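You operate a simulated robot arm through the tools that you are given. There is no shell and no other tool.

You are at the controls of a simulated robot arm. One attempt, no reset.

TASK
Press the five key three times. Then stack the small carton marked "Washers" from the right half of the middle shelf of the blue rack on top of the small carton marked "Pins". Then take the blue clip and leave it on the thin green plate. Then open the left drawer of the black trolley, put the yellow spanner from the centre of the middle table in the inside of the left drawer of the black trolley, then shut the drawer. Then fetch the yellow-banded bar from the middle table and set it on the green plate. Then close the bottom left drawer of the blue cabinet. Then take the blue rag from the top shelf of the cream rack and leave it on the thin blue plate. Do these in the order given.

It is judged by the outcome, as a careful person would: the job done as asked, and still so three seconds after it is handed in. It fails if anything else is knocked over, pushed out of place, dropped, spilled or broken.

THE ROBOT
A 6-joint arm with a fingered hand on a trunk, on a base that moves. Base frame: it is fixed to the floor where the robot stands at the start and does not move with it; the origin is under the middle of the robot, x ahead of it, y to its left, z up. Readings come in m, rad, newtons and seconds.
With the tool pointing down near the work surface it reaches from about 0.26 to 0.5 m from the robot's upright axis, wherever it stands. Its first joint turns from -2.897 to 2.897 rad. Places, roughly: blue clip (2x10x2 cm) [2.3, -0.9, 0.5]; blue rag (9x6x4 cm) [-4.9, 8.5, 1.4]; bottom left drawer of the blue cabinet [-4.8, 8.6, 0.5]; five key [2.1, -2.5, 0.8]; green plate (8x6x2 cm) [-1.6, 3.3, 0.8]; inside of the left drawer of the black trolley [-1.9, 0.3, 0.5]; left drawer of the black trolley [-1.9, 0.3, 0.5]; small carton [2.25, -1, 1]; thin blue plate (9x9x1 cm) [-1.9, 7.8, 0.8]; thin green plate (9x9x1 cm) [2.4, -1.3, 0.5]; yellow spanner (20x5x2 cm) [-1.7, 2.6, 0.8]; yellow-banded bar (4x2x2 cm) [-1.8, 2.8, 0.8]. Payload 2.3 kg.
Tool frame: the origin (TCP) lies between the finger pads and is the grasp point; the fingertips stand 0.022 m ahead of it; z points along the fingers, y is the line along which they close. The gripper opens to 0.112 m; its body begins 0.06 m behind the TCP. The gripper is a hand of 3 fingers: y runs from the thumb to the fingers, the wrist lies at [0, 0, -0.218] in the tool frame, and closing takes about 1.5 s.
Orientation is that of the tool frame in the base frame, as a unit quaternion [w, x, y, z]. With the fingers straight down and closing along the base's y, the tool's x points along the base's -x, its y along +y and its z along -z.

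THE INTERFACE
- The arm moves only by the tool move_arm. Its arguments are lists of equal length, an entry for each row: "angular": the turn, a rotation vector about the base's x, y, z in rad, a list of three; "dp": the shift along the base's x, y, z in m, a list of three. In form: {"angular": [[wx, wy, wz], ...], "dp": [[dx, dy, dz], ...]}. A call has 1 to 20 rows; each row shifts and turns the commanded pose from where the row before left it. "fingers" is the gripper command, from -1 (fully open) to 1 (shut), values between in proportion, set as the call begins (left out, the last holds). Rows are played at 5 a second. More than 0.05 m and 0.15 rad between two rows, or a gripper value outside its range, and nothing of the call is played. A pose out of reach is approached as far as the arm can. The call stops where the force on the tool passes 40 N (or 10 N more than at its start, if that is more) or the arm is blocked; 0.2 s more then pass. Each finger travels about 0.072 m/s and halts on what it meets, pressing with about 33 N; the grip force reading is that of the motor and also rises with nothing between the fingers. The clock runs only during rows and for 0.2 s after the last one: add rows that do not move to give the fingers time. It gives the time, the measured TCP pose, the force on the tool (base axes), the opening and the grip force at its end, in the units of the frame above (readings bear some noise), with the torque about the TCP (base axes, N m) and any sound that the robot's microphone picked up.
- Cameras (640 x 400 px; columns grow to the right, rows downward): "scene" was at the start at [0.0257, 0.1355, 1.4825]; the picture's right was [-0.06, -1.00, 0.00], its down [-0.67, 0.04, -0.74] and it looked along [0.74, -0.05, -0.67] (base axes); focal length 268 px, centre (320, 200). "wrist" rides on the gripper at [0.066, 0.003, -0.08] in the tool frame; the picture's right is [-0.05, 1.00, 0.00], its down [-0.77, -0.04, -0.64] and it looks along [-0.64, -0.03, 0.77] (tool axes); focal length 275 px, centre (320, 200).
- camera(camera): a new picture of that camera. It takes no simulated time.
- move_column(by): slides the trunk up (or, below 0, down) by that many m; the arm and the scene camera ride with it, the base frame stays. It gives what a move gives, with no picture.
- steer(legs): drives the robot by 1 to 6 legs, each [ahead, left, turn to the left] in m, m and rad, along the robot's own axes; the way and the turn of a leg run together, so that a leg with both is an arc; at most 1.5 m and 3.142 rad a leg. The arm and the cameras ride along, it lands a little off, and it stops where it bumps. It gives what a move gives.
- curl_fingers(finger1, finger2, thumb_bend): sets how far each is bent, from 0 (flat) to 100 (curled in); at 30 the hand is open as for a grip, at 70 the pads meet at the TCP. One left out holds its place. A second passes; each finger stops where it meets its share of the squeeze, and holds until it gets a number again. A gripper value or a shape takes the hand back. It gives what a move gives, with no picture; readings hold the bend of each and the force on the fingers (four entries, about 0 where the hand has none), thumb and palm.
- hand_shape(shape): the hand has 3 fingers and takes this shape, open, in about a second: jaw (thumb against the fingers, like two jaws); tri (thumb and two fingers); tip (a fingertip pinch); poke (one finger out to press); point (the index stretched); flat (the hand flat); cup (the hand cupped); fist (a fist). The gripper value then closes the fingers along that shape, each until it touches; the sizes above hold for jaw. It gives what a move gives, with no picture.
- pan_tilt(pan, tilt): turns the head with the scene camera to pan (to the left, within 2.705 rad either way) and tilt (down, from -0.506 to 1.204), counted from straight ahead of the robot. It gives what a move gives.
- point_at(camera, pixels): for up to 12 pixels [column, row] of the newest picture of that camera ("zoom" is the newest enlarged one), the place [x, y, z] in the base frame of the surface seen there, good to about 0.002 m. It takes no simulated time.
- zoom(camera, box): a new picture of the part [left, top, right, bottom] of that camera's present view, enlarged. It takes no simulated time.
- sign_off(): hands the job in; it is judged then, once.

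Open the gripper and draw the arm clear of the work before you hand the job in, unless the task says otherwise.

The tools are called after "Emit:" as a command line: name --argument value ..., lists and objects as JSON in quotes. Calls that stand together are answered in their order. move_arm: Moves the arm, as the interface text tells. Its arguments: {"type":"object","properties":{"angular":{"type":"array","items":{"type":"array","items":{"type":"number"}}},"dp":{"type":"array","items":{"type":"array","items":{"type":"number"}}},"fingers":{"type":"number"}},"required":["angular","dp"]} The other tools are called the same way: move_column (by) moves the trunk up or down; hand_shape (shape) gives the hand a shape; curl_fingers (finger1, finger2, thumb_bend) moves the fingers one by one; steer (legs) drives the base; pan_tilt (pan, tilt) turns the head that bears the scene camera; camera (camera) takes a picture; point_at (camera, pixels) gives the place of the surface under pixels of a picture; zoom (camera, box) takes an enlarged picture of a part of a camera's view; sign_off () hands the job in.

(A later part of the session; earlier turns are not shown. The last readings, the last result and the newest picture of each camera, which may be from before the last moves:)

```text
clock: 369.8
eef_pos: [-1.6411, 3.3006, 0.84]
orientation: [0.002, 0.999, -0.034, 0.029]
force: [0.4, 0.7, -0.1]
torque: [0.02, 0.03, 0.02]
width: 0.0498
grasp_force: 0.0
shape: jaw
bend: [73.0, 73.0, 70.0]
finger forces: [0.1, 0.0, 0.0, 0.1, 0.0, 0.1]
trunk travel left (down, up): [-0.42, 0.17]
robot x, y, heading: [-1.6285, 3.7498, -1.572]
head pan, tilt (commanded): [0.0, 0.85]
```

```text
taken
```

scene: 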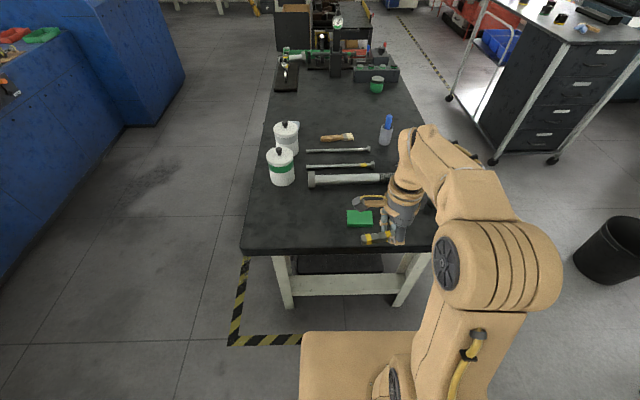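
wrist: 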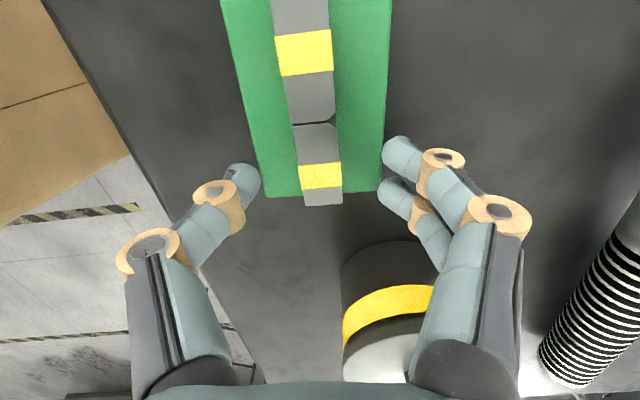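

The bar rests on the plate whole. I'll lift 13 cm straight up and check.

Emit:
move_arm --angular '[[0, 0, 0], [0, 0, 0], [0, 0, 0], [0, 0, 0], [0, 0, 0], [0, 0, 0]]' --dp '[[0, 0, 0.015], [0, 0, 0.03], [0, 0, 0.03], [0, 0, 0.03], [0, 0.03, 0.03], [0, 0, 0]]'

Emit:
camera --camera "wrist"

Emit:
zoom --camera "scene" --box '[290, 140, 450, 270]'

```text
clock: 371.2
eef_pos: [-1.6429, 3.3299, 0.9747]
orientation: [0.002, 0.999, -0.033, 0.03]
force: [-0.4, 0.8, 0.1]
torque: [-0.03, 0.0, 0.0]
width: 0.05
grasp_force: 0.0
shape: jaw
bend: [73.0, 73.0, 70.0]
finger forces: [0.1, 0.1, 0.1, 0.0, 0.0, 0.0]
trunk travel left (down, up): [-0.42, 0.17]
robot x, y, heading: [-1.6275, 3.7507, -1.575]
head pan, tilt (commanded): [0.0, 0.85]
```

```text
taken
```

wrist: 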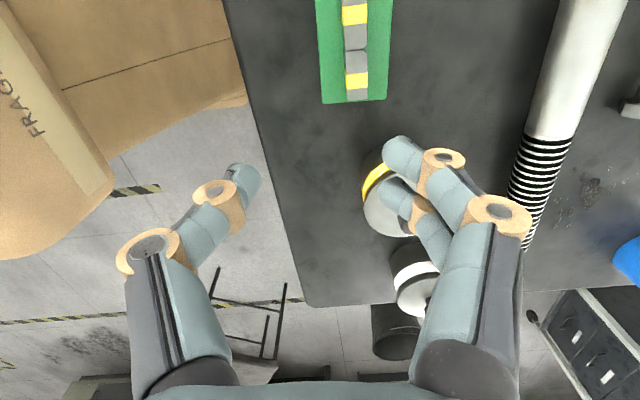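

```text
3.08 times, centred on (370, 205) of scene
```

zoom: 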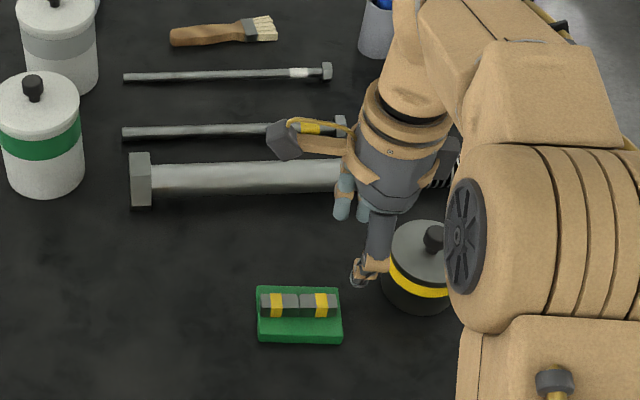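

The bar sits on the green plate. Next I'll retract the arm, back away and look north-west toward the blue cabinet at (−4.8, 8.6).

Emit:
move_arm --angular '[[0, 0.065, 0], [0, 0, 0.035], [0, 0, 0.035], [0, 0, 0]]' --dp '[[0, 0.03, 0.02], [0, 0.03, 0.02], [0, 0.03, 0.01], [0, 0, 0]]' --fingers -1

Emit:
steer --legs '[[-0.1, 0, 0]]'

Emit:
pan_tilt --pan -2.5 --tilt 0.3

Emit:
camera --camera "scene"

```text
clock: 372.2
eef_pos: [-1.6408, 3.4214, 1.0243]
orientation: [0.003, 1.0, 0.002, -0.003]
force: [0.0, 0.1, -0.7]
torque: [0.0, 0.01, -0.04]
width: 0.1118
grasp_force: 0.1
shape: jaw
bend: [30.0, 30.0, 30.0]
finger forces: [0.0, 0.0, 0.1, 0.1, 0.0, 0.0]
trunk travel left (down, up): [-0.42, 0.17]
robot x, y, heading: [-1.6295, 3.7526, -1.576]
head pan, tilt (commanded): [0.0, 0.85]
```

```text
clock: 373.3
eef_pos: [-1.6402, 3.5204, 1.026]
orientation: [0.004, 1.0, 0.001, -0.003]
force: [-0.4, -0.6, -0.3]
torque: [-0.02, 0.01, -0.02]
width: 0.1121
grasp_force: 0.2
shape: jaw
bend: [30.0, 30.0, 30.0]
finger forces: [0.1, 0.0, 0.1, 0.0, 0.0, 0.1]
trunk travel left (down, up): [-0.42, 0.17]
robot x, y, heading: [-1.6264, 3.8515, -1.574]
head pan, tilt (commanded): [0.0, 0.85]
```

```text
clock: 375.6
eef_pos: [-1.6409, 3.5188, 1.0255]
orientation: [0.003, 1.0, 0.002, -0.002]
force: [-0.2, 0.5, 0.5]
torque: [0.02, -0.01, -0.01]
width: 0.1117
grasp_force: 0.1
shape: jaw
bend: [30.0, 30.0, 30.0]
finger forces: [0.0, 0.2, 0.0, 0.1, 0.0, 0.0]
trunk travel left (down, up): [-0.42, 0.17]
robot x, y, heading: [-1.625, 3.8513, -1.569]
head pan, tilt (commanded): [-2.499, 0.3]
```

```text
taken
```

scene: 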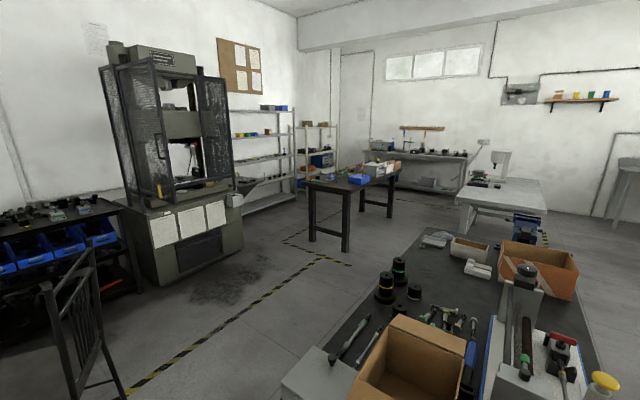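

Around pixel (320,155) are cream shelves in the corner. I'll zoom in there and measure.

Emit:
zoom --camera "scene" --box '[220, 90, 380, 220]'

Emit:
point_at --camera "zoom" --pixels '[[330, 105], [400, 120], [440, 120], [405, 215], [300, 300], [60, 310], [480, 330], [415, 160], [395, 240], [250, 60], [455, 300], [600, 240]]'

```text
3.08 times, centred on (300, 155) of scene
```

zoom: 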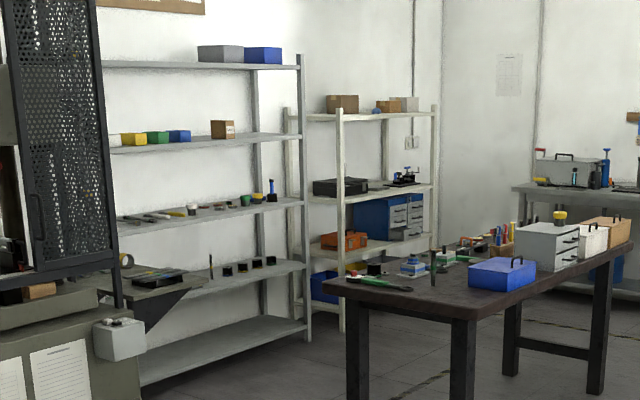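

```text
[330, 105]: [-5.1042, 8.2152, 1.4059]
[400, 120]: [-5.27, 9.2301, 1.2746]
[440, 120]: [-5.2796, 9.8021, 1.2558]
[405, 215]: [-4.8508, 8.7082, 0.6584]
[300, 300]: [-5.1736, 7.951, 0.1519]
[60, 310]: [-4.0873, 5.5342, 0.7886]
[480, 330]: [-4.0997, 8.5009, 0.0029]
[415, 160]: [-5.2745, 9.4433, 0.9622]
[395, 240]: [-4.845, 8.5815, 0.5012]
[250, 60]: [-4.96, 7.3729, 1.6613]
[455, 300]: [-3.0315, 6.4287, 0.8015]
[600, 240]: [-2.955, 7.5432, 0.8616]
```

The cream rack stands at x≈−4.85…−5.25, y≈8.0–8.9; the blue cabinet with drawers is on its shelf near (−4.85, 8.65, 0.55). I'll measure obstacles on the way.

Emit:
camera --camera "scene"

Emit:
point_at --camera "scene" --pixels '[[310, 242], [347, 250], [392, 217], [160, 285], [243, 250], [70, 398], [112, 398], [320, 350], [420, 230], [525, 245], [458, 232], [300, 195]]'

Emit:
point_at --camera "scene" --pixels '[[308, 180], [345, 193], [400, 165], [60, 280], [125, 260], [280, 385], [560, 290], [470, 195], [540, 205], [45, 290], [430, 235], [400, 200]]'

```text
taken
```

scene: 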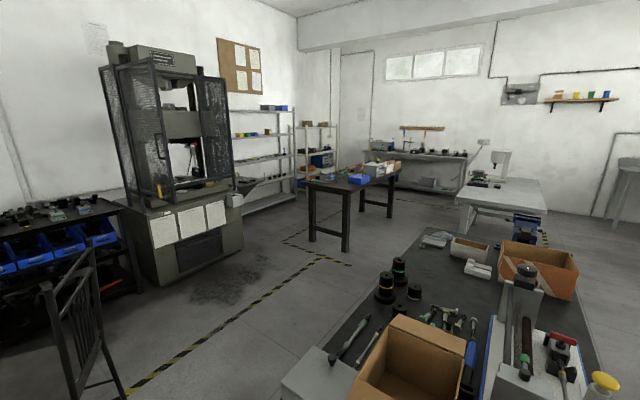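

```text
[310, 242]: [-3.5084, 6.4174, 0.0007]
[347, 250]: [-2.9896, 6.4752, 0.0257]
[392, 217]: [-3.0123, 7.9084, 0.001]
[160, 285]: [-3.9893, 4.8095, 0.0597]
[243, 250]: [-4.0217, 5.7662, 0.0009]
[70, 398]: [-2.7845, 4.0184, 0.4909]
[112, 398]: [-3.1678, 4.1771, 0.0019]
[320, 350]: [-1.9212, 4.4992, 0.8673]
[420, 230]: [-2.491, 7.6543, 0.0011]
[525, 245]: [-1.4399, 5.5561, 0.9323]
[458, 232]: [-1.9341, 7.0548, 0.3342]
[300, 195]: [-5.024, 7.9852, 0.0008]
```

```text
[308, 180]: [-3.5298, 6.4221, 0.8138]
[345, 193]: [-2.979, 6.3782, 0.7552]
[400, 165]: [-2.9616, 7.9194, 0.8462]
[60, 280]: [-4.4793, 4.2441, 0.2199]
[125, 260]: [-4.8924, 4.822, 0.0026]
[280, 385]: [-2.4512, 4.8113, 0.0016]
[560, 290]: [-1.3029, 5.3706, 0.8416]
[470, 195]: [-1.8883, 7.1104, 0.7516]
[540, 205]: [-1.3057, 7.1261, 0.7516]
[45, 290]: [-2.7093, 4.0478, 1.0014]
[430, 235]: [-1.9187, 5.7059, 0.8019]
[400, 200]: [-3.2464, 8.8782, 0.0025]
```

Obstacles: dark table x −3.55…−2.95, y 6.38…7.95; machine x<−3.98, y 4.8–5.8; chair near (−2.75, 4.05). I'll slide to x≈−2.3, turn to face +y, drive to y≈5.3 and look again.

Emit:
steer --legs '[[0, -0.67, 0], [0, 0, 3.14], [1.45, 0, 0]]'

Emit:
pan_tilt --pan 0.6 --tilt 0.45

Emit:
camera --camera "scene"

```text
clock: 393.5
eef_pos: [-2.38, 5.6189, 1.0249]
orientation: [0.003, -0.031, 1.0, 0.004]
force: [0.4, -0.2, -0.4]
torque: [0.01, -0.03, 0.0]
width: 0.1119
grasp_force: 0.0
shape: jaw
bend: [30.0, 30.0, 30.0]
finger forces: [0.1, 0.0, 0.0, 0.0, 0.0, 0.1]
trunk travel left (down, up): [-0.42, 0.17]
robot x, y, heading: [-2.3735, 5.2886, 1.625]
head pan, tilt (commanded): [-2.499, 0.3]
```

```text
clock: 396.2
eef_pos: [-2.3798, 5.6187, 1.0261]
orientation: [0.002, -0.03, 1.0, 0.004]
force: [0.1, -0.7, -0.8]
torque: [-0.04, -0.01, -0.03]
width: 0.1116
grasp_force: 0.1
shape: jaw
bend: [30.0, 30.0, 30.0]
finger forces: [0.1, 0.0, 0.1, 0.0, 0.0, 0.0]
trunk travel left (down, up): [-0.42, 0.17]
robot x, y, heading: [-2.3768, 5.287, 1.625]
head pan, tilt (commanded): [0.6, 0.45]
```

```text
taken
```

scene: 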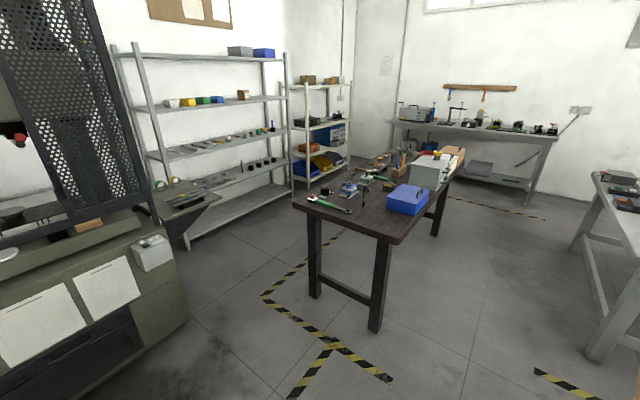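

I'll measure the corridor between the machine, grey rack and dark table from here.

Emit:
point_at --camera "scene" --pixels '[[188, 248], [291, 192], [190, 320], [176, 265], [215, 205], [310, 297], [375, 330], [297, 205], [350, 160], [308, 185], [440, 235], [250, 270]]'

Emit:
zoom --camera "scene" --box '[270, 60, 380, 200]'

```text
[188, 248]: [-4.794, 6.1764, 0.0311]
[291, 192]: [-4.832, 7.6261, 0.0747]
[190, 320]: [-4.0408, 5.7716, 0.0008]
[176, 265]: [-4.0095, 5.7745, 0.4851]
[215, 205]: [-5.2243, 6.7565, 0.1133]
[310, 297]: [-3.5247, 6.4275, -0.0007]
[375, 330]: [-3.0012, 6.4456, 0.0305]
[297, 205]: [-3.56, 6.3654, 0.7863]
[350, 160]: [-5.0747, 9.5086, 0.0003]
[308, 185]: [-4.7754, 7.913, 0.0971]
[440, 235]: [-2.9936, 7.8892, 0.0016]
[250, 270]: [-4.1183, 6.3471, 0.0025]
```

```text
2.86 times, centred on (325, 130) of scene
```

zoom: 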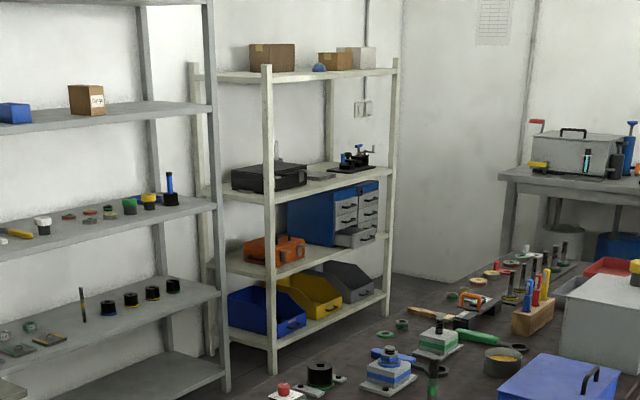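

The corridor west of the dark table is 1.2 m wide. I'll drive diagonally to (−4.1, 6.25), turn to face −x and slide right to y≈8.5 in front of the cream rack.

Emit:
steer --legs '[[0, 0, 1.007], [1.5, 0, 0], [0.47, 0, 0], [0, 0, 0.51], [0, -1.5, 0]]'

Emit:
pan_tilt --pan -0.6 --tilt 0.4

Emit:
camera --camera "scene"

```text
clock: 417.1
eef_pos: [-4.3918, 7.7903, 1.0255]
orientation: [0.001, 0.71, -0.705, -0.005]
force: [-0.4, 0.5, 0.0]
torque: [-0.01, 0.04, 0.01]
width: 0.112
grasp_force: 0.2
shape: jaw
bend: [30.0, 30.0, 30.0]
finger forces: [0.1, 0.0, 0.1, 0.1, 0.0, 0.0]
trunk travel left (down, up): [-0.42, 0.17]
robot x, y, heading: [-4.0598, 7.7792, -3.143]
head pan, tilt (commanded): [0.6, 0.45]
```

```text
clock: 418.4
eef_pos: [-4.3909, 7.7901, 1.0249]
orientation: [0.0, 0.71, -0.704, -0.005]
force: [-0.4, 0.3, 0.2]
torque: [-0.01, -0.01, 0.03]
width: 0.1117
grasp_force: 0.0
shape: jaw
bend: [30.0, 30.0, 30.0]
finger forces: [0.1, 0.1, 0.0, 0.1, 0.1, 0.1]
trunk travel left (down, up): [-0.42, 0.17]
robot x, y, heading: [-4.0589, 7.7802, -3.143]
head pan, tilt (commanded): [-0.6, 0.4]
```

```text
taken
```

scene: 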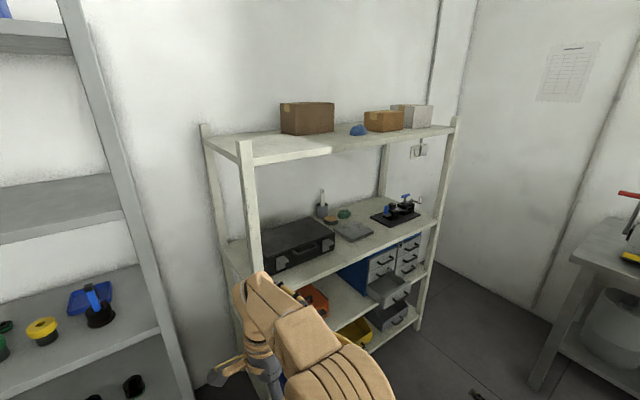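

The cabinet's open bottom-left drawer is at (388,290), the blue rag at (358,130) on the top shelf. I'll slide right 0.72 m to face the cabinet.

Emit:
steer --legs '[[0, -0.72, 0]]'

Emit:
pan_tilt --pan -0.05 --tilt 0.65

Emit:
camera --camera "scene"

```text
clock: 422.4
eef_pos: [-4.3909, 8.5133, 1.0251]
orientation: [0.0, 0.711, -0.704, -0.004]
force: [-0.1, 0.5, 0.3]
torque: [0.0, -0.02, -0.01]
width: 0.1118
grasp_force: 0.1
shape: jaw
bend: [30.0, 30.0, 30.0]
finger forces: [0.0, 0.0, 0.0, 0.0, 0.0, 0.1]
trunk travel left (down, up): [-0.42, 0.17]
robot x, y, heading: [-4.063, 8.505, -3.137]
head pan, tilt (commanded): [-0.6, 0.4]
```

```text
clock: 423.4
eef_pos: [-4.3924, 8.5145, 1.0242]
orientation: [0.001, 0.71, -0.704, -0.004]
force: [-0.7, -0.9, -0.7]
torque: [0.04, -0.02, 0.01]
width: 0.1121
grasp_force: 0.1
shape: jaw
bend: [30.0, 30.0, 30.0]
finger forces: [0.0, 0.0, 0.0, 0.1, 0.0, 0.0]
trunk travel left (down, up): [-0.42, 0.17]
robot x, y, heading: [-4.0591, 8.504, -3.135]
head pan, tilt (commanded): [-0.051, 0.649]
```

```text
taken
```

scene: 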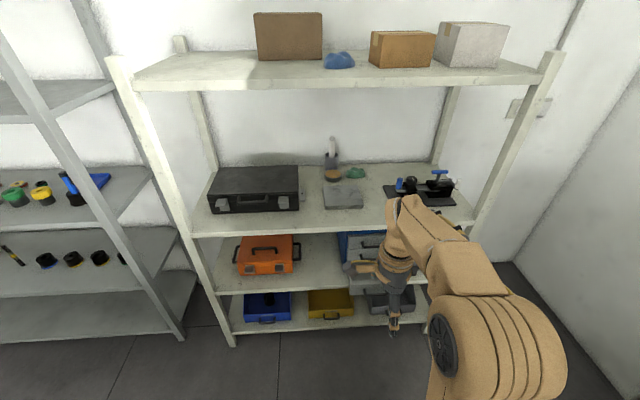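

The arm partly hides the cabinet. I'll slide 0.2 m further right and lower the trunk 0.3 m to see it.

Emit:
steer --legs '[[0, -0.2, 0]]'

Emit:
move_column --by -0.3

Emit:
pan_tilt --pan 0.15 --tilt 0.7

Emit:
camera --camera "scene"

```text
clock: 425.0
eef_pos: [-4.3923, 8.7117, 1.0253]
orientation: [0.002, 0.712, -0.702, -0.003]
force: [-0.1, -0.3, -1.1]
torque: [-0.02, -0.03, -0.01]
width: 0.112
grasp_force: 0.0
shape: jaw
bend: [30.0, 30.0, 30.0]
finger forces: [0.0, 0.1, 0.0, 0.1, 0.0, 0.1]
trunk travel left (down, up): [-0.42, 0.17]
robot x, y, heading: [-4.0612, 8.7034, -3.133]
head pan, tilt (commanded): [-0.051, 0.649]
```

```text
clock: 428.0
eef_pos: [-4.3928, 8.7118, 0.7242]
orientation: [0.001, 0.711, -0.703, -0.004]
force: [0.3, 0.1, -0.3]
torque: [-0.02, -0.01, 0.03]
width: 0.1119
grasp_force: 0.1
shape: jaw
bend: [30.0, 30.0, 30.0]
finger forces: [0.0, 0.0, 0.1, 0.0, 0.0, 0.0]
trunk travel left (down, up): [-0.12, 0.47]
robot x, y, heading: [-4.0628, 8.7015, -3.135]
head pan, tilt (commanded): [-0.051, 0.649]
```

```text
clock: 428.7
eef_pos: [-4.3927, 8.7111, 0.7253]
orientation: [0.001, 0.711, -0.703, -0.005]
force: [-1.0, 0.4, -0.8]
torque: [0.02, 0.0, -0.02]
width: 0.1121
grasp_force: 0.0
shape: jaw
bend: [30.0, 30.0, 30.0]
finger forces: [0.0, 0.0, 0.0, 0.0, 0.0, 0.0]
trunk travel left (down, up): [-0.12, 0.47]
robot x, y, heading: [-4.0639, 8.7049, -3.135]
head pan, tilt (commanded): [0.15, 0.7]
```

```text
taken
```

scene: 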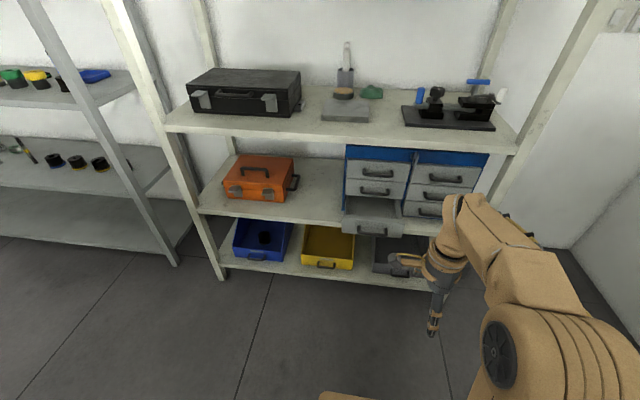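

The cabinet's bottom-left drawer is pulled out at (372,222). I'll zoom in and measure.

Emit:
zoom --camera "scene" --box '[330, 140, 490, 250]'

Emit:
point_at --camera "zoom" --pixels '[[60, 300], [270, 320], [70, 340], [265, 350], [170, 325], [170, 350], [180, 175], [190, 210], [400, 265], [180, 280], [380, 210], [170, 130]]'

```text
3.64 times, centred on (410, 195) of scene
```

zoom: 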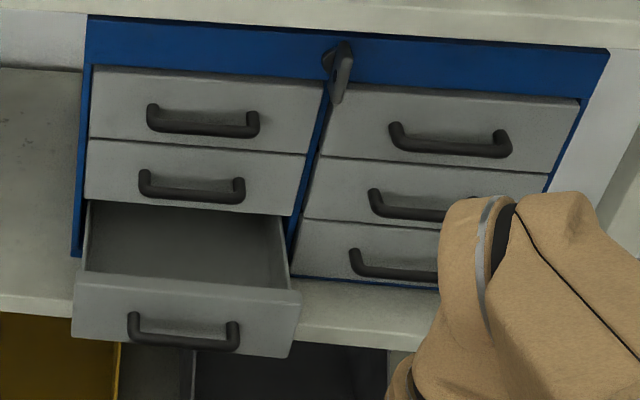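

```text
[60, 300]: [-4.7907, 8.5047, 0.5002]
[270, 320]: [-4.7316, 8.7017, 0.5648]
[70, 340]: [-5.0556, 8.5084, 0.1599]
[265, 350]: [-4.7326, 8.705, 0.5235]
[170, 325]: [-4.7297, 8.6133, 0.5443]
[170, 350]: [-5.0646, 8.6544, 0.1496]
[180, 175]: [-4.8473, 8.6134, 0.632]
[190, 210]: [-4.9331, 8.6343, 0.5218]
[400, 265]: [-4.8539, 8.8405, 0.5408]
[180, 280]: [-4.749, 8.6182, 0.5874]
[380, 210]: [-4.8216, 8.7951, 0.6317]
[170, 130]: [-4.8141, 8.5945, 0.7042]
```

The open drawer's front is at x≈−4.732 (closed fronts at ≈−4.848), so it is out about 11.5 cm. I'll measure its handle and the handle above.

Emit:
zoom --camera "scene" --box '[335, 175, 425, 245]'

Emit:
point_at --camera "zoom" --pixels '[[130, 285], [150, 320], [180, 325], [240, 330], [292, 325], [290, 300], [200, 300], [200, 248], [100, 240], [380, 250], [200, 65], [150, 60]]'

```text
5.71 times, centred on (380, 210) of scene
```

zoom: 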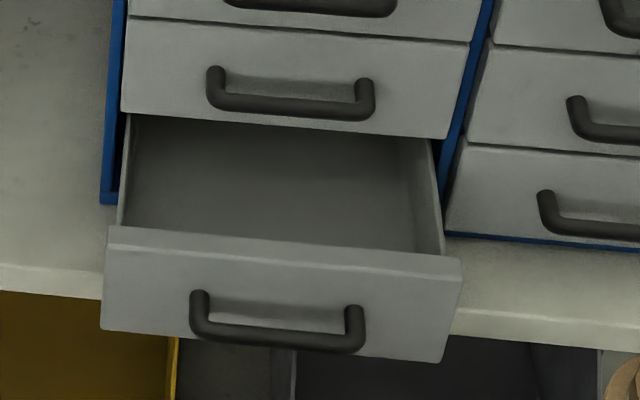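

```text
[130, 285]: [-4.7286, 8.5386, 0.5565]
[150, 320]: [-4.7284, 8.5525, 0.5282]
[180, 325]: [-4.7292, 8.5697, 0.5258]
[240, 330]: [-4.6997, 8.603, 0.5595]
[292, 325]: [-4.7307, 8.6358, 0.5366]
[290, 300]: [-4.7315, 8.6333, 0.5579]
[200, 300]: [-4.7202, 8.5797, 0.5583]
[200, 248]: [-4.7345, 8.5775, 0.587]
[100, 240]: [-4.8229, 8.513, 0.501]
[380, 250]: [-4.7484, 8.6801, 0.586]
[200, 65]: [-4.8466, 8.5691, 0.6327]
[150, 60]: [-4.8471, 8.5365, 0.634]
```

The drawer handle bar is at (−4.701, 8.618, 0.555); closed it should be near x −4.816. I'll turn the tool to point 45° forward-down, close the fist and align with the handle, still clear of the rack.

Emit:
move_arm --angular '[[0, 0, 0.1428], [0, 0, 0.1428], [0, 0, 0.1428], [0, 0, 0.1428], [0, 0, 0.1428], [0, 0, 0.1428], [0, 0, 0.1428], [0, 0, 0.1428], [0, 0, 0.1428], [0, 0, 0.1428], [0, 0, 0.1428], [0, 0, 0]]' --dp '[[0, 0, 0], [0, 0, 0], [0, 0, 0], [0, 0, 0], [0, 0, 0], [0, 0, 0], [0, 0, 0], [0, 0, 0], [0, 0, 0], [0, 0, 0], [0, 0, 0], [0, 0, 0]]' --fingers 1

Emit:
move_arm --angular '[[0, 0.131, 0], [0, 0.131, 0], [0, 0.131, 0], [0, 0.131, 0], [0, 0.131, 0], [0, 0.131, 0], [0, 0, 0]]' --dp '[[-0.028, -0.016, -0.01], [-0.028, -0.016, -0.01], [-0.028, -0.016, -0.01], [-0.028, -0.016, -0.01], [-0.028, -0.016, -0.01], [-0.028, -0.016, -0.01], [0, 0, 0]]'

Emit:
move_column --by -0.1

Emit:
camera --camera "scene"

Emit:
camera --camera "wrist"

```text
clock: 431.3
eef_pos: [-4.3915, 8.7116, 0.7254]
orientation: [0.004, 1.0, 0.007, -0.003]
force: [-0.3, -0.1, -0.7]
torque: [0.02, -0.03, -0.01]
width: 0.0001
grasp_force: 33.0
shape: jaw
bend: [69.0, 69.0, 77.0]
finger forces: [0.0, 0.1, 0.0, 0.0, 0.1, 0.1]
trunk travel left (down, up): [-0.12, 0.47]
robot x, y, heading: [-4.063, 8.7002, -3.137]
head pan, tilt (commanded): [0.15, 0.7]
```

```text
clock: 432.9
eef_pos: [-4.5542, 8.6216, 0.6644]
orientation: [-0.004, 0.929, 0.005, -0.37]
force: [-0.4, -0.3, -0.3]
torque: [-0.02, -0.01, 0.01]
width: 0.0001
grasp_force: 33.0
shape: jaw
bend: [69.0, 69.0, 77.0]
finger forces: [0.1, 0.1, 0.0, 0.0, 0.1, 0.0]
out of reach, approached as far as the arm can: row 6
trunk travel left (down, up): [-0.12, 0.47]
robot x, y, heading: [-4.0589, 8.6995, -3.135]
head pan, tilt (commanded): [0.15, 0.7]
```

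```text
clock: 434.2
eef_pos: [-4.5539, 8.6213, 0.5663]
orientation: [-0.004, 0.929, 0.004, -0.371]
force: [-1.0, -0.2, 0.5]
torque: [-0.01, -0.01, 0.0]
width: 0.0002
grasp_force: 32.7
shape: jaw
bend: [69.0, 69.0, 77.0]
finger forces: [0.1, 0.0, 0.0, 0.1, 0.0, 0.0]
trunk travel left (down, up): [-0.02, 0.57]
robot x, y, heading: [-4.0652, 8.7042, -3.135]
head pan, tilt (commanded): [0.15, 0.7]
```

```text
taken
```

scene: 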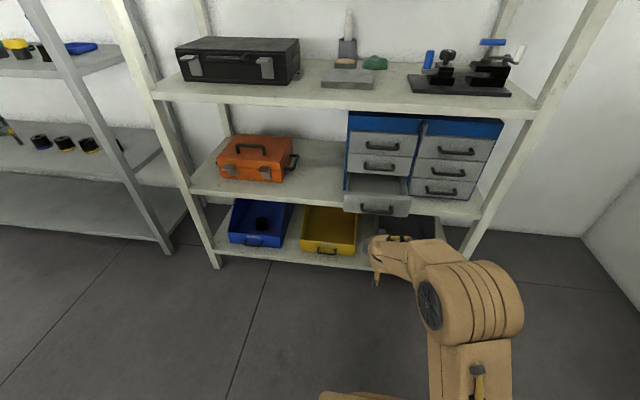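

```text
taken
```

wrist: 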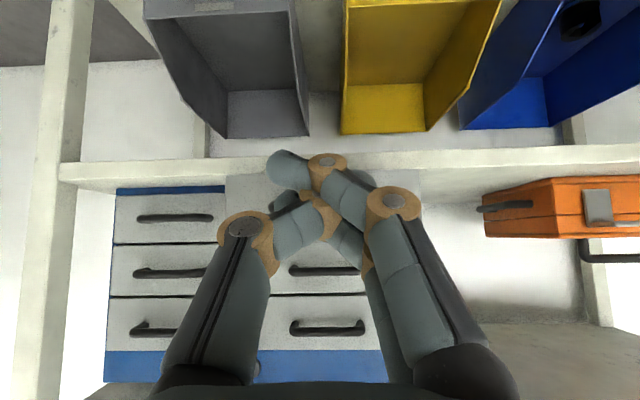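

The fist is lined up with the handle (y 8.62, z 0.566). I'll lower 5 mm and drive 0.1 m ahead, then look.

Emit:
move_arm --angular '[[0, 0, 0], [0, 0, 0]]' --dp '[[0, -0.002, -0.004], [0, 0, 0]]'

Emit:
steer --legs '[[0.1, 0, -0.006]]'

Emit:
camera --camera "scene"

Emit:
camera --camera "wrist"

```text
clock: 434.8
eef_pos: [-4.5522, 8.6184, 0.5612]
orientation: [-0.004, 0.929, 0.005, -0.37]
force: [0.5, -0.4, -0.2]
torque: [0.0, 0.0, 0.01]
width: 0.0001
grasp_force: 33.1
shape: jaw
bend: [69.0, 69.0, 77.0]
finger forces: [0.0, 0.1, 0.1, 0.1, 0.0, 0.1]
trunk travel left (down, up): [-0.02, 0.57]
robot x, y, heading: [-4.0608, 8.7016, -3.136]
head pan, tilt (commanded): [0.15, 0.7]
```

```text
clock: 436.0
eef_pos: [-4.6538, 8.6212, 0.562]
orientation: [-0.005, 0.929, 0.003, -0.37]
force: [-0.3, -0.1, 0.2]
torque: [0.01, 0.0, 0.01]
width: 0.0
grasp_force: 32.7
shape: jaw
bend: [69.0, 69.0, 77.0]
finger forces: [0.0, 0.1, 0.0, 0.1, 0.0, 0.1]
trunk travel left (down, up): [-0.02, 0.57]
robot x, y, heading: [-4.1614, 8.6994, -3.141]
head pan, tilt (commanded): [0.15, 0.7]
```

```text
taken
```

scene: 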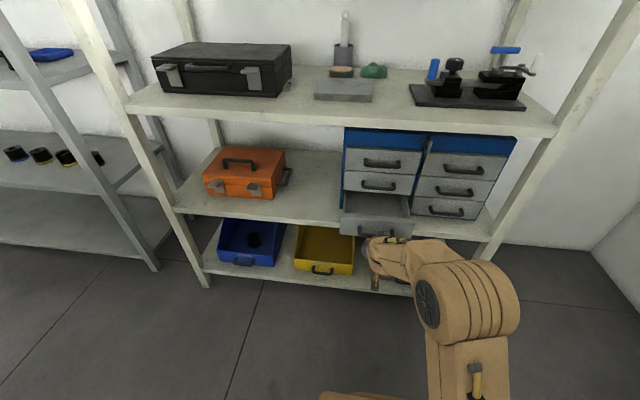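

```text
taken
```

wrist: 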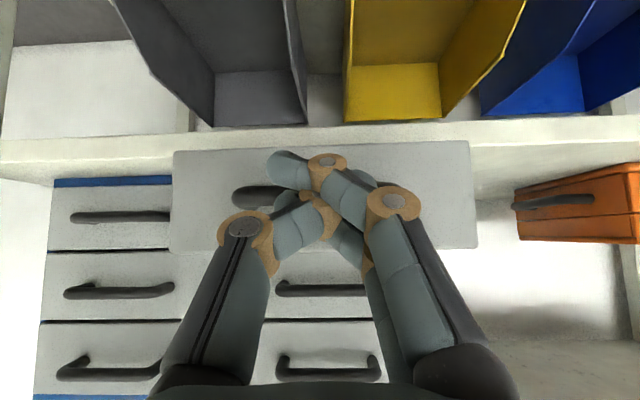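

The fist is right before the handle. I'll drive 0.09 m ahead to push the drawer.

Emit:
steer --legs '[[0.09, 0, 0]]'

Emit:
camera --camera "scene"

Emit:
zoom --camera "scene" --box '[310, 120, 530, 270]'

```text
clock: 437.1
eef_pos: [-4.7442, 8.6209, 0.5619]
orientation: [-0.004, 0.929, 0.003, -0.37]
force: [0.0, -0.2, 0.0]
torque: [0.05, -0.02, 0.0]
width: 0.0
grasp_force: 32.9
shape: jaw
bend: [69.0, 69.0, 78.0]
finger forces: [0.0, 0.1, 0.1, 0.1, 0.0, 0.1]
trunk travel left (down, up): [-0.02, 0.57]
robot x, y, heading: [-4.2456, 8.7016, -3.136]
head pan, tilt (commanded): [0.15, 0.7]
```

```text
taken
```

scene: 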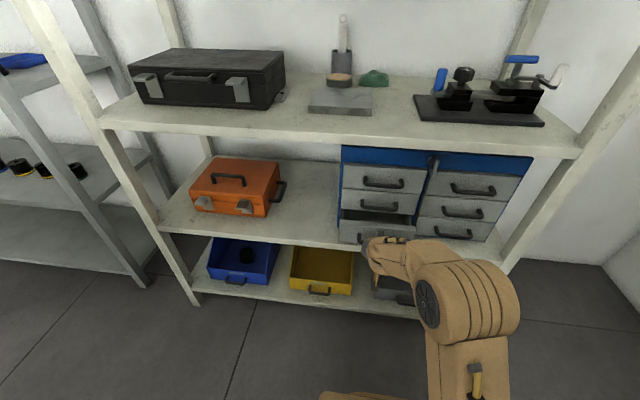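

```text
2.67 times, centred on (420, 195) of scene
```

zoom: 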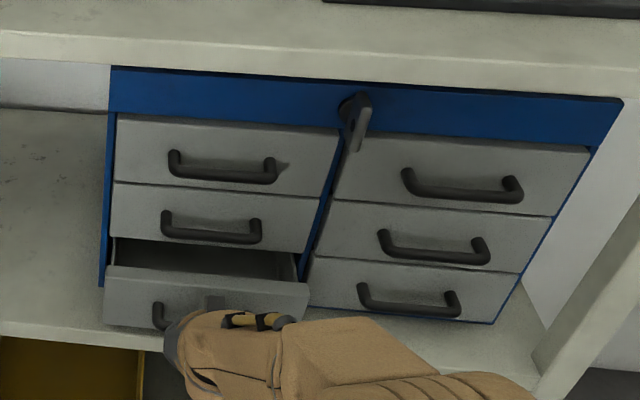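

The drawer has moved in about half-way. I'll measure its front's position.

Emit:
point_at --camera "zoom" --pixels '[[130, 295], [120, 310], [280, 285], [160, 315], [400, 295], [140, 205], [225, 265]]'

Emit:
steer --legs '[[0.03, 0, 0]]'

Emit:
zoom --camera "scene" --box '[310, 120, 530, 270]'

Emit:
point_at --camera "zoom" --pixels '[[125, 310], [120, 315], [400, 305], [140, 220], [150, 300]]'

```text
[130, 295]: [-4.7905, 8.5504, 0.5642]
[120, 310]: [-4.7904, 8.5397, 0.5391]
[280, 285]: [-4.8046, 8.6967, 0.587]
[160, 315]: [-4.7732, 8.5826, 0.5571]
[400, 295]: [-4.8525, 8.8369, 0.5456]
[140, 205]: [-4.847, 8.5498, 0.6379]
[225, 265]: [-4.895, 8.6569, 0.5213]
```

```text
clock: 437.9
eef_pos: [-4.7739, 8.6217, 0.5615]
orientation: [-0.004, 0.929, 0.003, -0.369]
force: [0.6, -0.2, 0.6]
torque: [0.0, 0.01, 0.01]
width: 0.0
grasp_force: 32.6
shape: jaw
bend: [69.0, 69.0, 78.0]
finger forces: [0.1, 0.1, 0.0, 0.1, 0.0, 0.0]
trunk travel left (down, up): [-0.02, 0.57]
robot x, y, heading: [-4.2815, 8.7036, -3.139]
head pan, tilt (commanded): [0.15, 0.7]
```

```text
2.67 times, centred on (420, 195) of scene
```

zoom: 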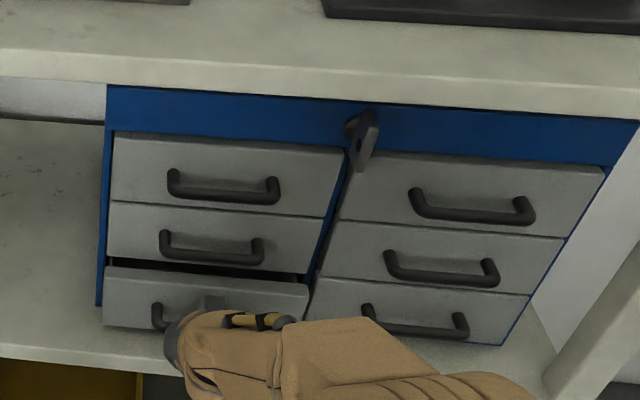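

```text
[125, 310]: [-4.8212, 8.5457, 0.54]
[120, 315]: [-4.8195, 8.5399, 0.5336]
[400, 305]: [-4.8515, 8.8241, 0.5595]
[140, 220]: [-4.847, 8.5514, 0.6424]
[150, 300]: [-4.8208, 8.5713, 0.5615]
```

About 2.7 cm remain. I'll push the rest with the arm, watching the force.

Emit:
move_arm --angular '[[0, 0, 0], [0, 0, 0], [0, 0, 0], [0, 0, 0]]' --dp '[[-0.008, 0, 0], [-0.008, 0, 0], [-0.006, 0, 0], [0, 0, 0]]'

Emit:
move_arm --angular '[[0, 0, 0], [0, 0, 0], [0, 0, 0], [0, 0, 0]]' --dp '[[-0.003, 0, 0], [-0.002, 0, 0], [-0.002, 0, 0], [0, 0, 0]]'

Emit:
zoom --camera "scene" --box '[310, 120, 530, 270]'

Emit:
point_at --camera "zoom" --pixels '[[125, 310], [120, 315], [400, 305], [140, 220], [150, 300]]'

```text
clock: 438.9
eef_pos: [-4.7962, 8.6213, 0.5617]
orientation: [-0.005, 0.929, 0.003, -0.369]
force: [2.0, 0.0, 2.6]
torque: [0.01, 0.01, -0.01]
width: 0.0
grasp_force: 32.2
shape: jaw
bend: [69.0, 70.0, 78.0]
finger forces: [0.1, 0.0, 0.0, 0.0, 0.0, 0.0]
trunk travel left (down, up): [-0.02, 0.57]
robot x, y, heading: [-4.2815, 8.702, -3.143]
head pan, tilt (commanded): [0.15, 0.7]
```

```text
clock: 439.9
eef_pos: [-4.8023, 8.6224, 0.561]
orientation: [-0.005, 0.929, 0.003, -0.37]
force: [0.7, 0.5, 2.2]
torque: [0.03, 0.03, 0.0]
width: 0.0001
grasp_force: 33.2
shape: jaw
bend: [69.0, 70.0, 78.0]
finger forces: [0.1, 0.0, 0.0, 0.0, 0.1, 0.0]
trunk travel left (down, up): [-0.02, 0.57]
robot x, y, heading: [-4.2867, 8.6994, -3.142]
head pan, tilt (commanded): [0.15, 0.7]
```

```text
2.67 times, centred on (420, 195) of scene
```

zoom: 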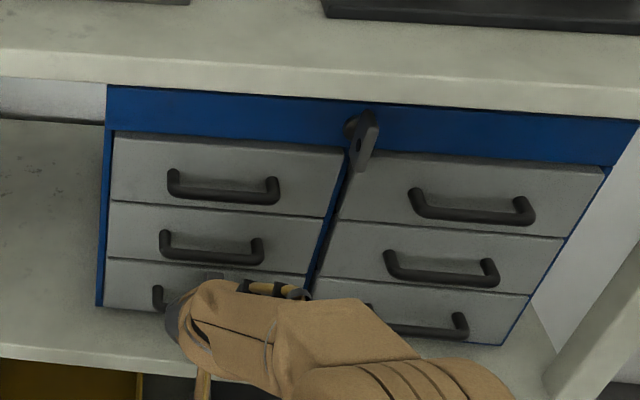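

```text
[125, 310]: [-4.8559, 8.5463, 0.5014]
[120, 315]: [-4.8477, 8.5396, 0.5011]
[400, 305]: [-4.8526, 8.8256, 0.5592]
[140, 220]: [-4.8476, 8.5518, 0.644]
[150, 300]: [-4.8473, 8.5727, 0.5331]
```

The front is flush with the one above (−4.847). I'll push 3 mm more to feel the stop.

Emit:
move_arm --angular '[[0, 0, 0], [0, 0, 0], [0, 0, 0]]' --dp '[[-0.0015, 0, 0], [-0.0015, 0, 0], [0, 0, 0]]'

Emit:
zoom --camera "scene" --box '[310, 120, 530, 270]'

Emit:
point_at --camera "zoom" --pixels '[[130, 285], [140, 295], [400, 305], [140, 220], [150, 275]]'

```text
clock: 440.7
eef_pos: [-4.8059, 8.6195, 0.5607]
orientation: [-0.004, 0.929, 0.003, -0.37]
force: [0.7, 0.0, 1.9]
torque: [0.02, 0.03, -0.02]
width: 0.0001
grasp_force: 33.0
shape: jaw
bend: [69.0, 70.0, 78.0]
finger forces: [0.1, 0.1, 0.0, 0.0, 0.0, 0.1]
trunk travel left (down, up): [-0.02, 0.57]
robot x, y, heading: [-4.2821, 8.6989, -3.135]
head pan, tilt (commanded): [0.15, 0.7]
```

```text
2.67 times, centred on (420, 195) of scene
```

zoom: 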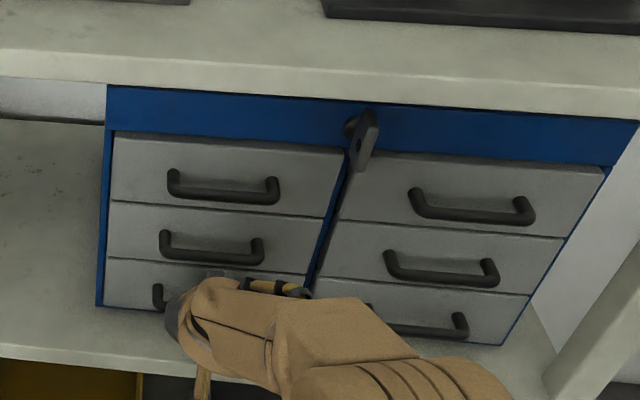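

```text
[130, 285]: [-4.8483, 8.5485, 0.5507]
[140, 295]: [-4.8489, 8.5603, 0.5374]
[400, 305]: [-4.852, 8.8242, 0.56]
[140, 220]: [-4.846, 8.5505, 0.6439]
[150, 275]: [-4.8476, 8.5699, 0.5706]
```

The front is level with its neighbours, but I don't feel the stop yet. I'll advance in 2 mm steps until the force rises.

Emit:
move_arm --angular '[[0, 0, 0], [0, 0, 0], [0, 0, 0], [0, 0, 0]]' --dp '[[-0.002, 0, 0], [-0.002, 0, 0], [-0.002, 0, 0], [0, 0, 0]]'

Emit:
camera --camera "wrist"

```text
clock: 441.7
eef_pos: [-4.8113, 8.622, 0.5619]
orientation: [-0.005, 0.929, 0.002, -0.371]
force: [9.1, 0.5, 9.2]
torque: [-0.02, 0.05, 0.08]
width: 0.0
grasp_force: 33.3
shape: jaw
bend: [69.0, 71.0, 79.0]
finger forces: [0.1, 8.4, 0.0, 0.0, 16.9, 0.0]
trunk travel left (down, up): [-0.02, 0.57]
robot x, y, heading: [-4.2834, 8.7009, -3.141]
head pan, tilt (commanded): [0.15, 0.7]
```

```text
taken
```

wrist: 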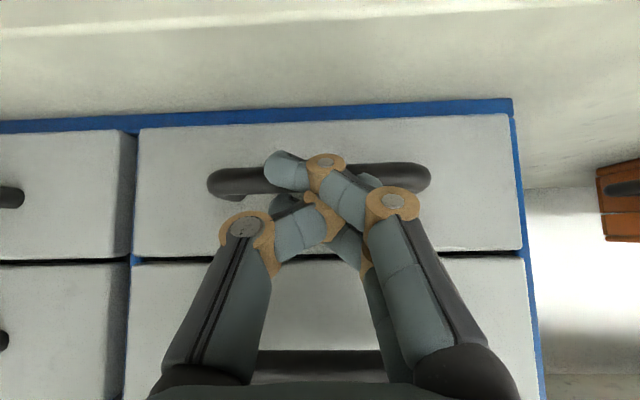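

Pressing at the stop (9 N) and the wrist view shows the drawer flush: it is closed. I'll draw back, and back off the base.

Emit:
move_arm --angular '[[0, 0, 0], [0, 0, 0], [0, 0, 0]]' --dp '[[0.03, 0, 0], [0.03, 0, 0], [0, 0, 0]]'

Emit:
steer --legs '[[-0.25, 0, 0]]'

Emit:
camera --camera "scene"

Emit:
zoom --camera "scene" --box '[310, 90, 510, 230]'

```text
clock: 442.5
eef_pos: [-4.7508, 8.621, 0.5599]
orientation: [-0.004, 0.929, 0.003, -0.371]
force: [-0.5, 0.5, 0.0]
torque: [-0.04, -0.01, 0.0]
width: 0.0
grasp_force: 32.7
shape: jaw
bend: [69.0, 70.0, 78.0]
finger forces: [0.0, 0.1, 0.0, 0.1, 0.0, 0.0]
trunk travel left (down, up): [-0.02, 0.57]
robot x, y, heading: [-4.2794, 8.7007, -3.142]
head pan, tilt (commanded): [0.15, 0.7]
```

```text
clock: 444.3
eef_pos: [-4.4985, 8.6237, 0.5606]
orientation: [-0.006, 0.929, 0.001, -0.369]
force: [0.2, 0.7, -0.4]
torque: [-0.02, -0.02, 0.0]
width: 0.0002
grasp_force: 33.2
shape: jaw
bend: [69.0, 70.0, 78.0]
finger forces: [0.0, 0.0, 0.0, 0.1, 0.0, 0.1]
trunk travel left (down, up): [-0.02, 0.57]
robot x, y, heading: [-4.0319, 8.7026, 3.141]
head pan, tilt (commanded): [0.15, 0.7]
```

```text
taken
```

scene: 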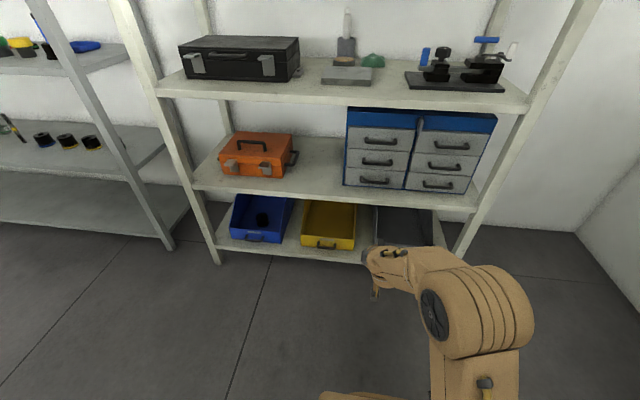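

```text
2.86 times, centred on (410, 160) of scene
```

zoom: 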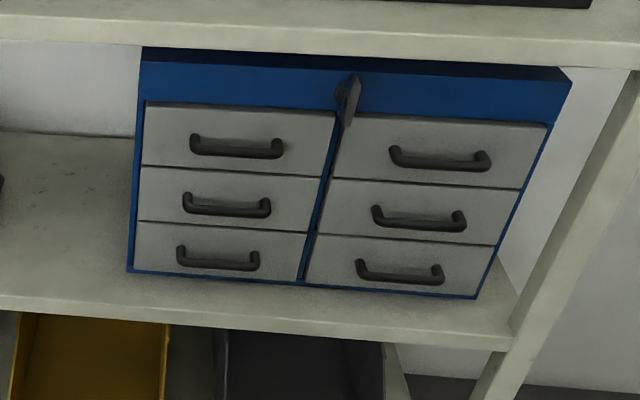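

All drawers are flush. Now I'll open the hand, raise the trunk to its top and look at the top shelf.

Emit:
move_arm --angular '[[0, 0, 0], [0, 0, 0], [0, 0, 0]]' --dp '[[0.02, 0, 0.02], [0.02, 0, 0.02], [0, 0, 0]]' --fingers -1

Emit:
move_column --by 0.4

Emit:
move_column --by 0.17

Emit:
pan_tilt --pan 0.15 --tilt 0.45

Emit:
camera --camera "scene"

```text
clock: 445.1
eef_pos: [-4.4599, 8.624, 0.6016]
orientation: [-0.006, 0.929, 0.001, -0.369]
force: [-0.2, 0.7, 0.2]
torque: [-0.01, 0.01, 0.01]
width: 0.1119
grasp_force: 0.0
shape: jaw
bend: [30.0, 30.0, 30.0]
finger forces: [0.0, 0.0, 0.0, 0.0, 0.0, 0.0]
trunk travel left (down, up): [-0.02, 0.57]
robot x, y, heading: [-4.0267, 8.7047, 3.138]
head pan, tilt (commanded): [0.15, 0.7]
```

```text
clock: 449.0
eef_pos: [-4.4581, 8.6229, 1.0009]
orientation: [-0.006, 0.929, 0.001, -0.369]
force: [0.9, 0.0, -0.1]
torque: [-0.01, -0.01, -0.05]
width: 0.112
grasp_force: 0.1
shape: jaw
bend: [30.0, 30.0, 30.0]
finger forces: [0.1, 0.2, 0.0, 0.0, 0.0, 0.1]
trunk travel left (down, up): [-0.42, 0.17]
robot x, y, heading: [-4.0313, 8.7017, 3.138]
head pan, tilt (commanded): [0.15, 0.7]
```

```text
clock: 450.9
eef_pos: [-4.4592, 8.6236, 1.1708]
orientation: [-0.005, 0.929, 0.001, -0.37]
force: [0.5, -0.6, -0.4]
torque: [0.01, -0.02, -0.01]
width: 0.1122
grasp_force: 0.1
shape: jaw
bend: [30.0, 30.0, 30.0]
finger forces: [0.0, 0.0, 0.0, 0.1, 0.1, 0.1]
trunk travel left (down, up): [-0.59, 0.0]
robot x, y, heading: [-4.0276, 8.7052, 3.138]
head pan, tilt (commanded): [0.15, 0.7]
```

```text
clock: 451.7
eef_pos: [-4.4589, 8.6231, 1.1701]
orientation: [-0.005, 0.929, 0.002, -0.37]
force: [-0.4, -0.6, -0.5]
torque: [0.01, 0.0, -0.02]
width: 0.1122
grasp_force: 0.1
shape: jaw
bend: [30.0, 30.0, 30.0]
finger forces: [0.0, 0.0, 0.1, 0.1, 0.0, 0.0]
trunk travel left (down, up): [-0.59, 0.0]
robot x, y, heading: [-4.0294, 8.7018, 3.14]
head pan, tilt (commanded): [0.15, 0.45]
```

```text
taken
```

scene: 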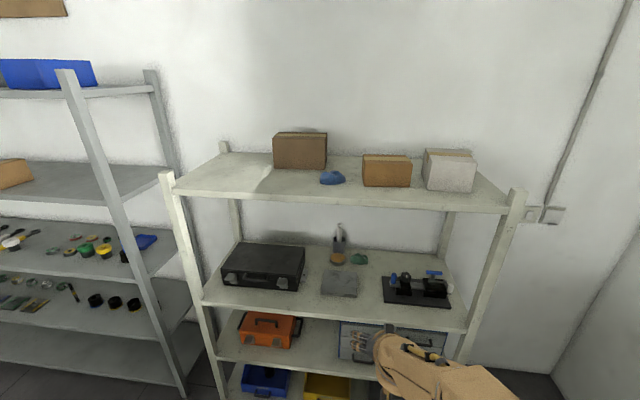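

The rag is at (332,177) on the top shelf between cardboard boxes. I'll zoom in and measure it and its neighbours.

Emit:
zoom --camera "scene" --box '[260, 120, 430, 220]'

Emit:
point_at --camera "zoom" --pixels '[[230, 215], [270, 200], [310, 215], [270, 230], [270, 215], [240, 175], [390, 230], [400, 180], [60, 160], [270, 300], [320, 260], [200, 240]]'

```text
3.76 times, centred on (345, 170) of scene
```

zoom: 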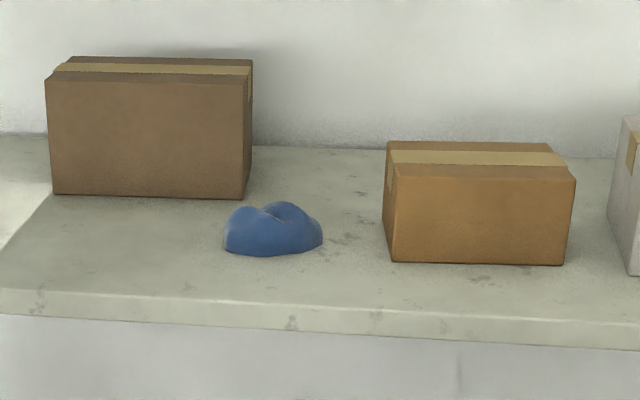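

```text
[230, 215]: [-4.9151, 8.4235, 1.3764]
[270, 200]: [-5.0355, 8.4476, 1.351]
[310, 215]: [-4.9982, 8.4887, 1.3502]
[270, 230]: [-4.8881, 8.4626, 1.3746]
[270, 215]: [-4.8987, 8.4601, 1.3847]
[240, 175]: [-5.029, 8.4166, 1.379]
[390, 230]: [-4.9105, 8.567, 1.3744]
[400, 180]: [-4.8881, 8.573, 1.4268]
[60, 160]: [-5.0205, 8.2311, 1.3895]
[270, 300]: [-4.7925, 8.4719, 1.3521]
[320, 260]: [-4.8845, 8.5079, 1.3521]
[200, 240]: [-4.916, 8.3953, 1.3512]
```

Rag: centre ≈(−4.905, 8.462), y 8.418–8.507, top ≈1.39, shelf top 1.351; right box's side at y≈8.565. I'll raise the arm to z≈1.45 with the 45° tool and slide left to align.

Emit:
move_arm --angular '[[0, 0, 0], [0, 0, 0], [0, 0, 0], [0, 0, 0], [0, 0, 0], [0, 0, 0], [0, 0, 0], [0, 0, 0]]' --dp '[[0, 0, 0.04], [0, 0, 0.04], [0, 0, 0.04], [0, 0, 0.04], [0, 0, 0.04], [0, 0, 0.04], [0, 0, 0.04], [0, 0, 0]]'

Emit:
steer --legs '[[0, 0.16, 0]]'

Emit:
camera --camera "scene"

Emit:
camera --camera "wrist"

```text
clock: 453.5
eef_pos: [-4.4602, 8.6236, 1.4512]
orientation: [-0.005, 0.929, 0.001, -0.37]
force: [0.1, -0.1, 0.7]
torque: [0.04, 0.01, 0.02]
width: 0.112
grasp_force: 0.0
shape: jaw
bend: [30.0, 30.0, 30.0]
finger forces: [0.0, 0.0, 0.0, 0.0, 0.0, 0.0]
trunk travel left (down, up): [-0.59, 0.0]
robot x, y, heading: [-4.0334, 8.7009, 3.143]
head pan, tilt (commanded): [0.15, 0.45]
```

```text
clock: 454.9
eef_pos: [-4.4601, 8.4606, 1.4509]
orientation: [-0.005, 0.929, 0.002, -0.37]
force: [0.8, 0.0, -0.1]
torque: [0.05, -0.01, -0.04]
width: 0.1118
grasp_force: 0.0
shape: jaw
bend: [30.0, 30.0, 30.0]
finger forces: [0.0, 0.0, 0.1, 0.1, 0.0, 0.0]
trunk travel left (down, up): [-0.59, 0.0]
robot x, y, heading: [-4.0258, 8.5418, -3.141]
head pan, tilt (commanded): [0.15, 0.45]
```

```text
taken
```

scene: 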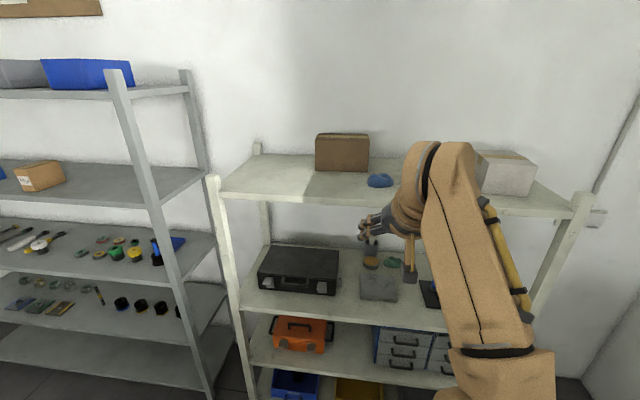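

```text
taken
```

wrist: 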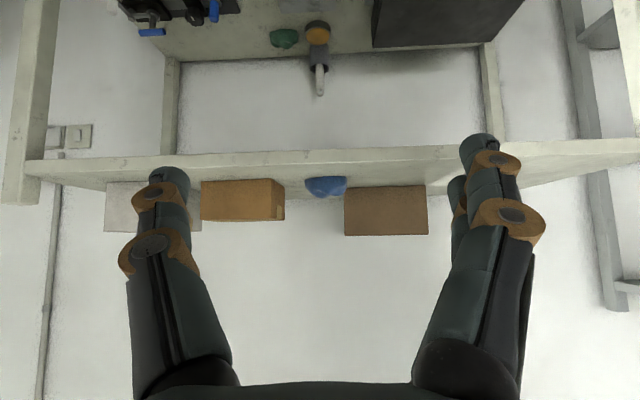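

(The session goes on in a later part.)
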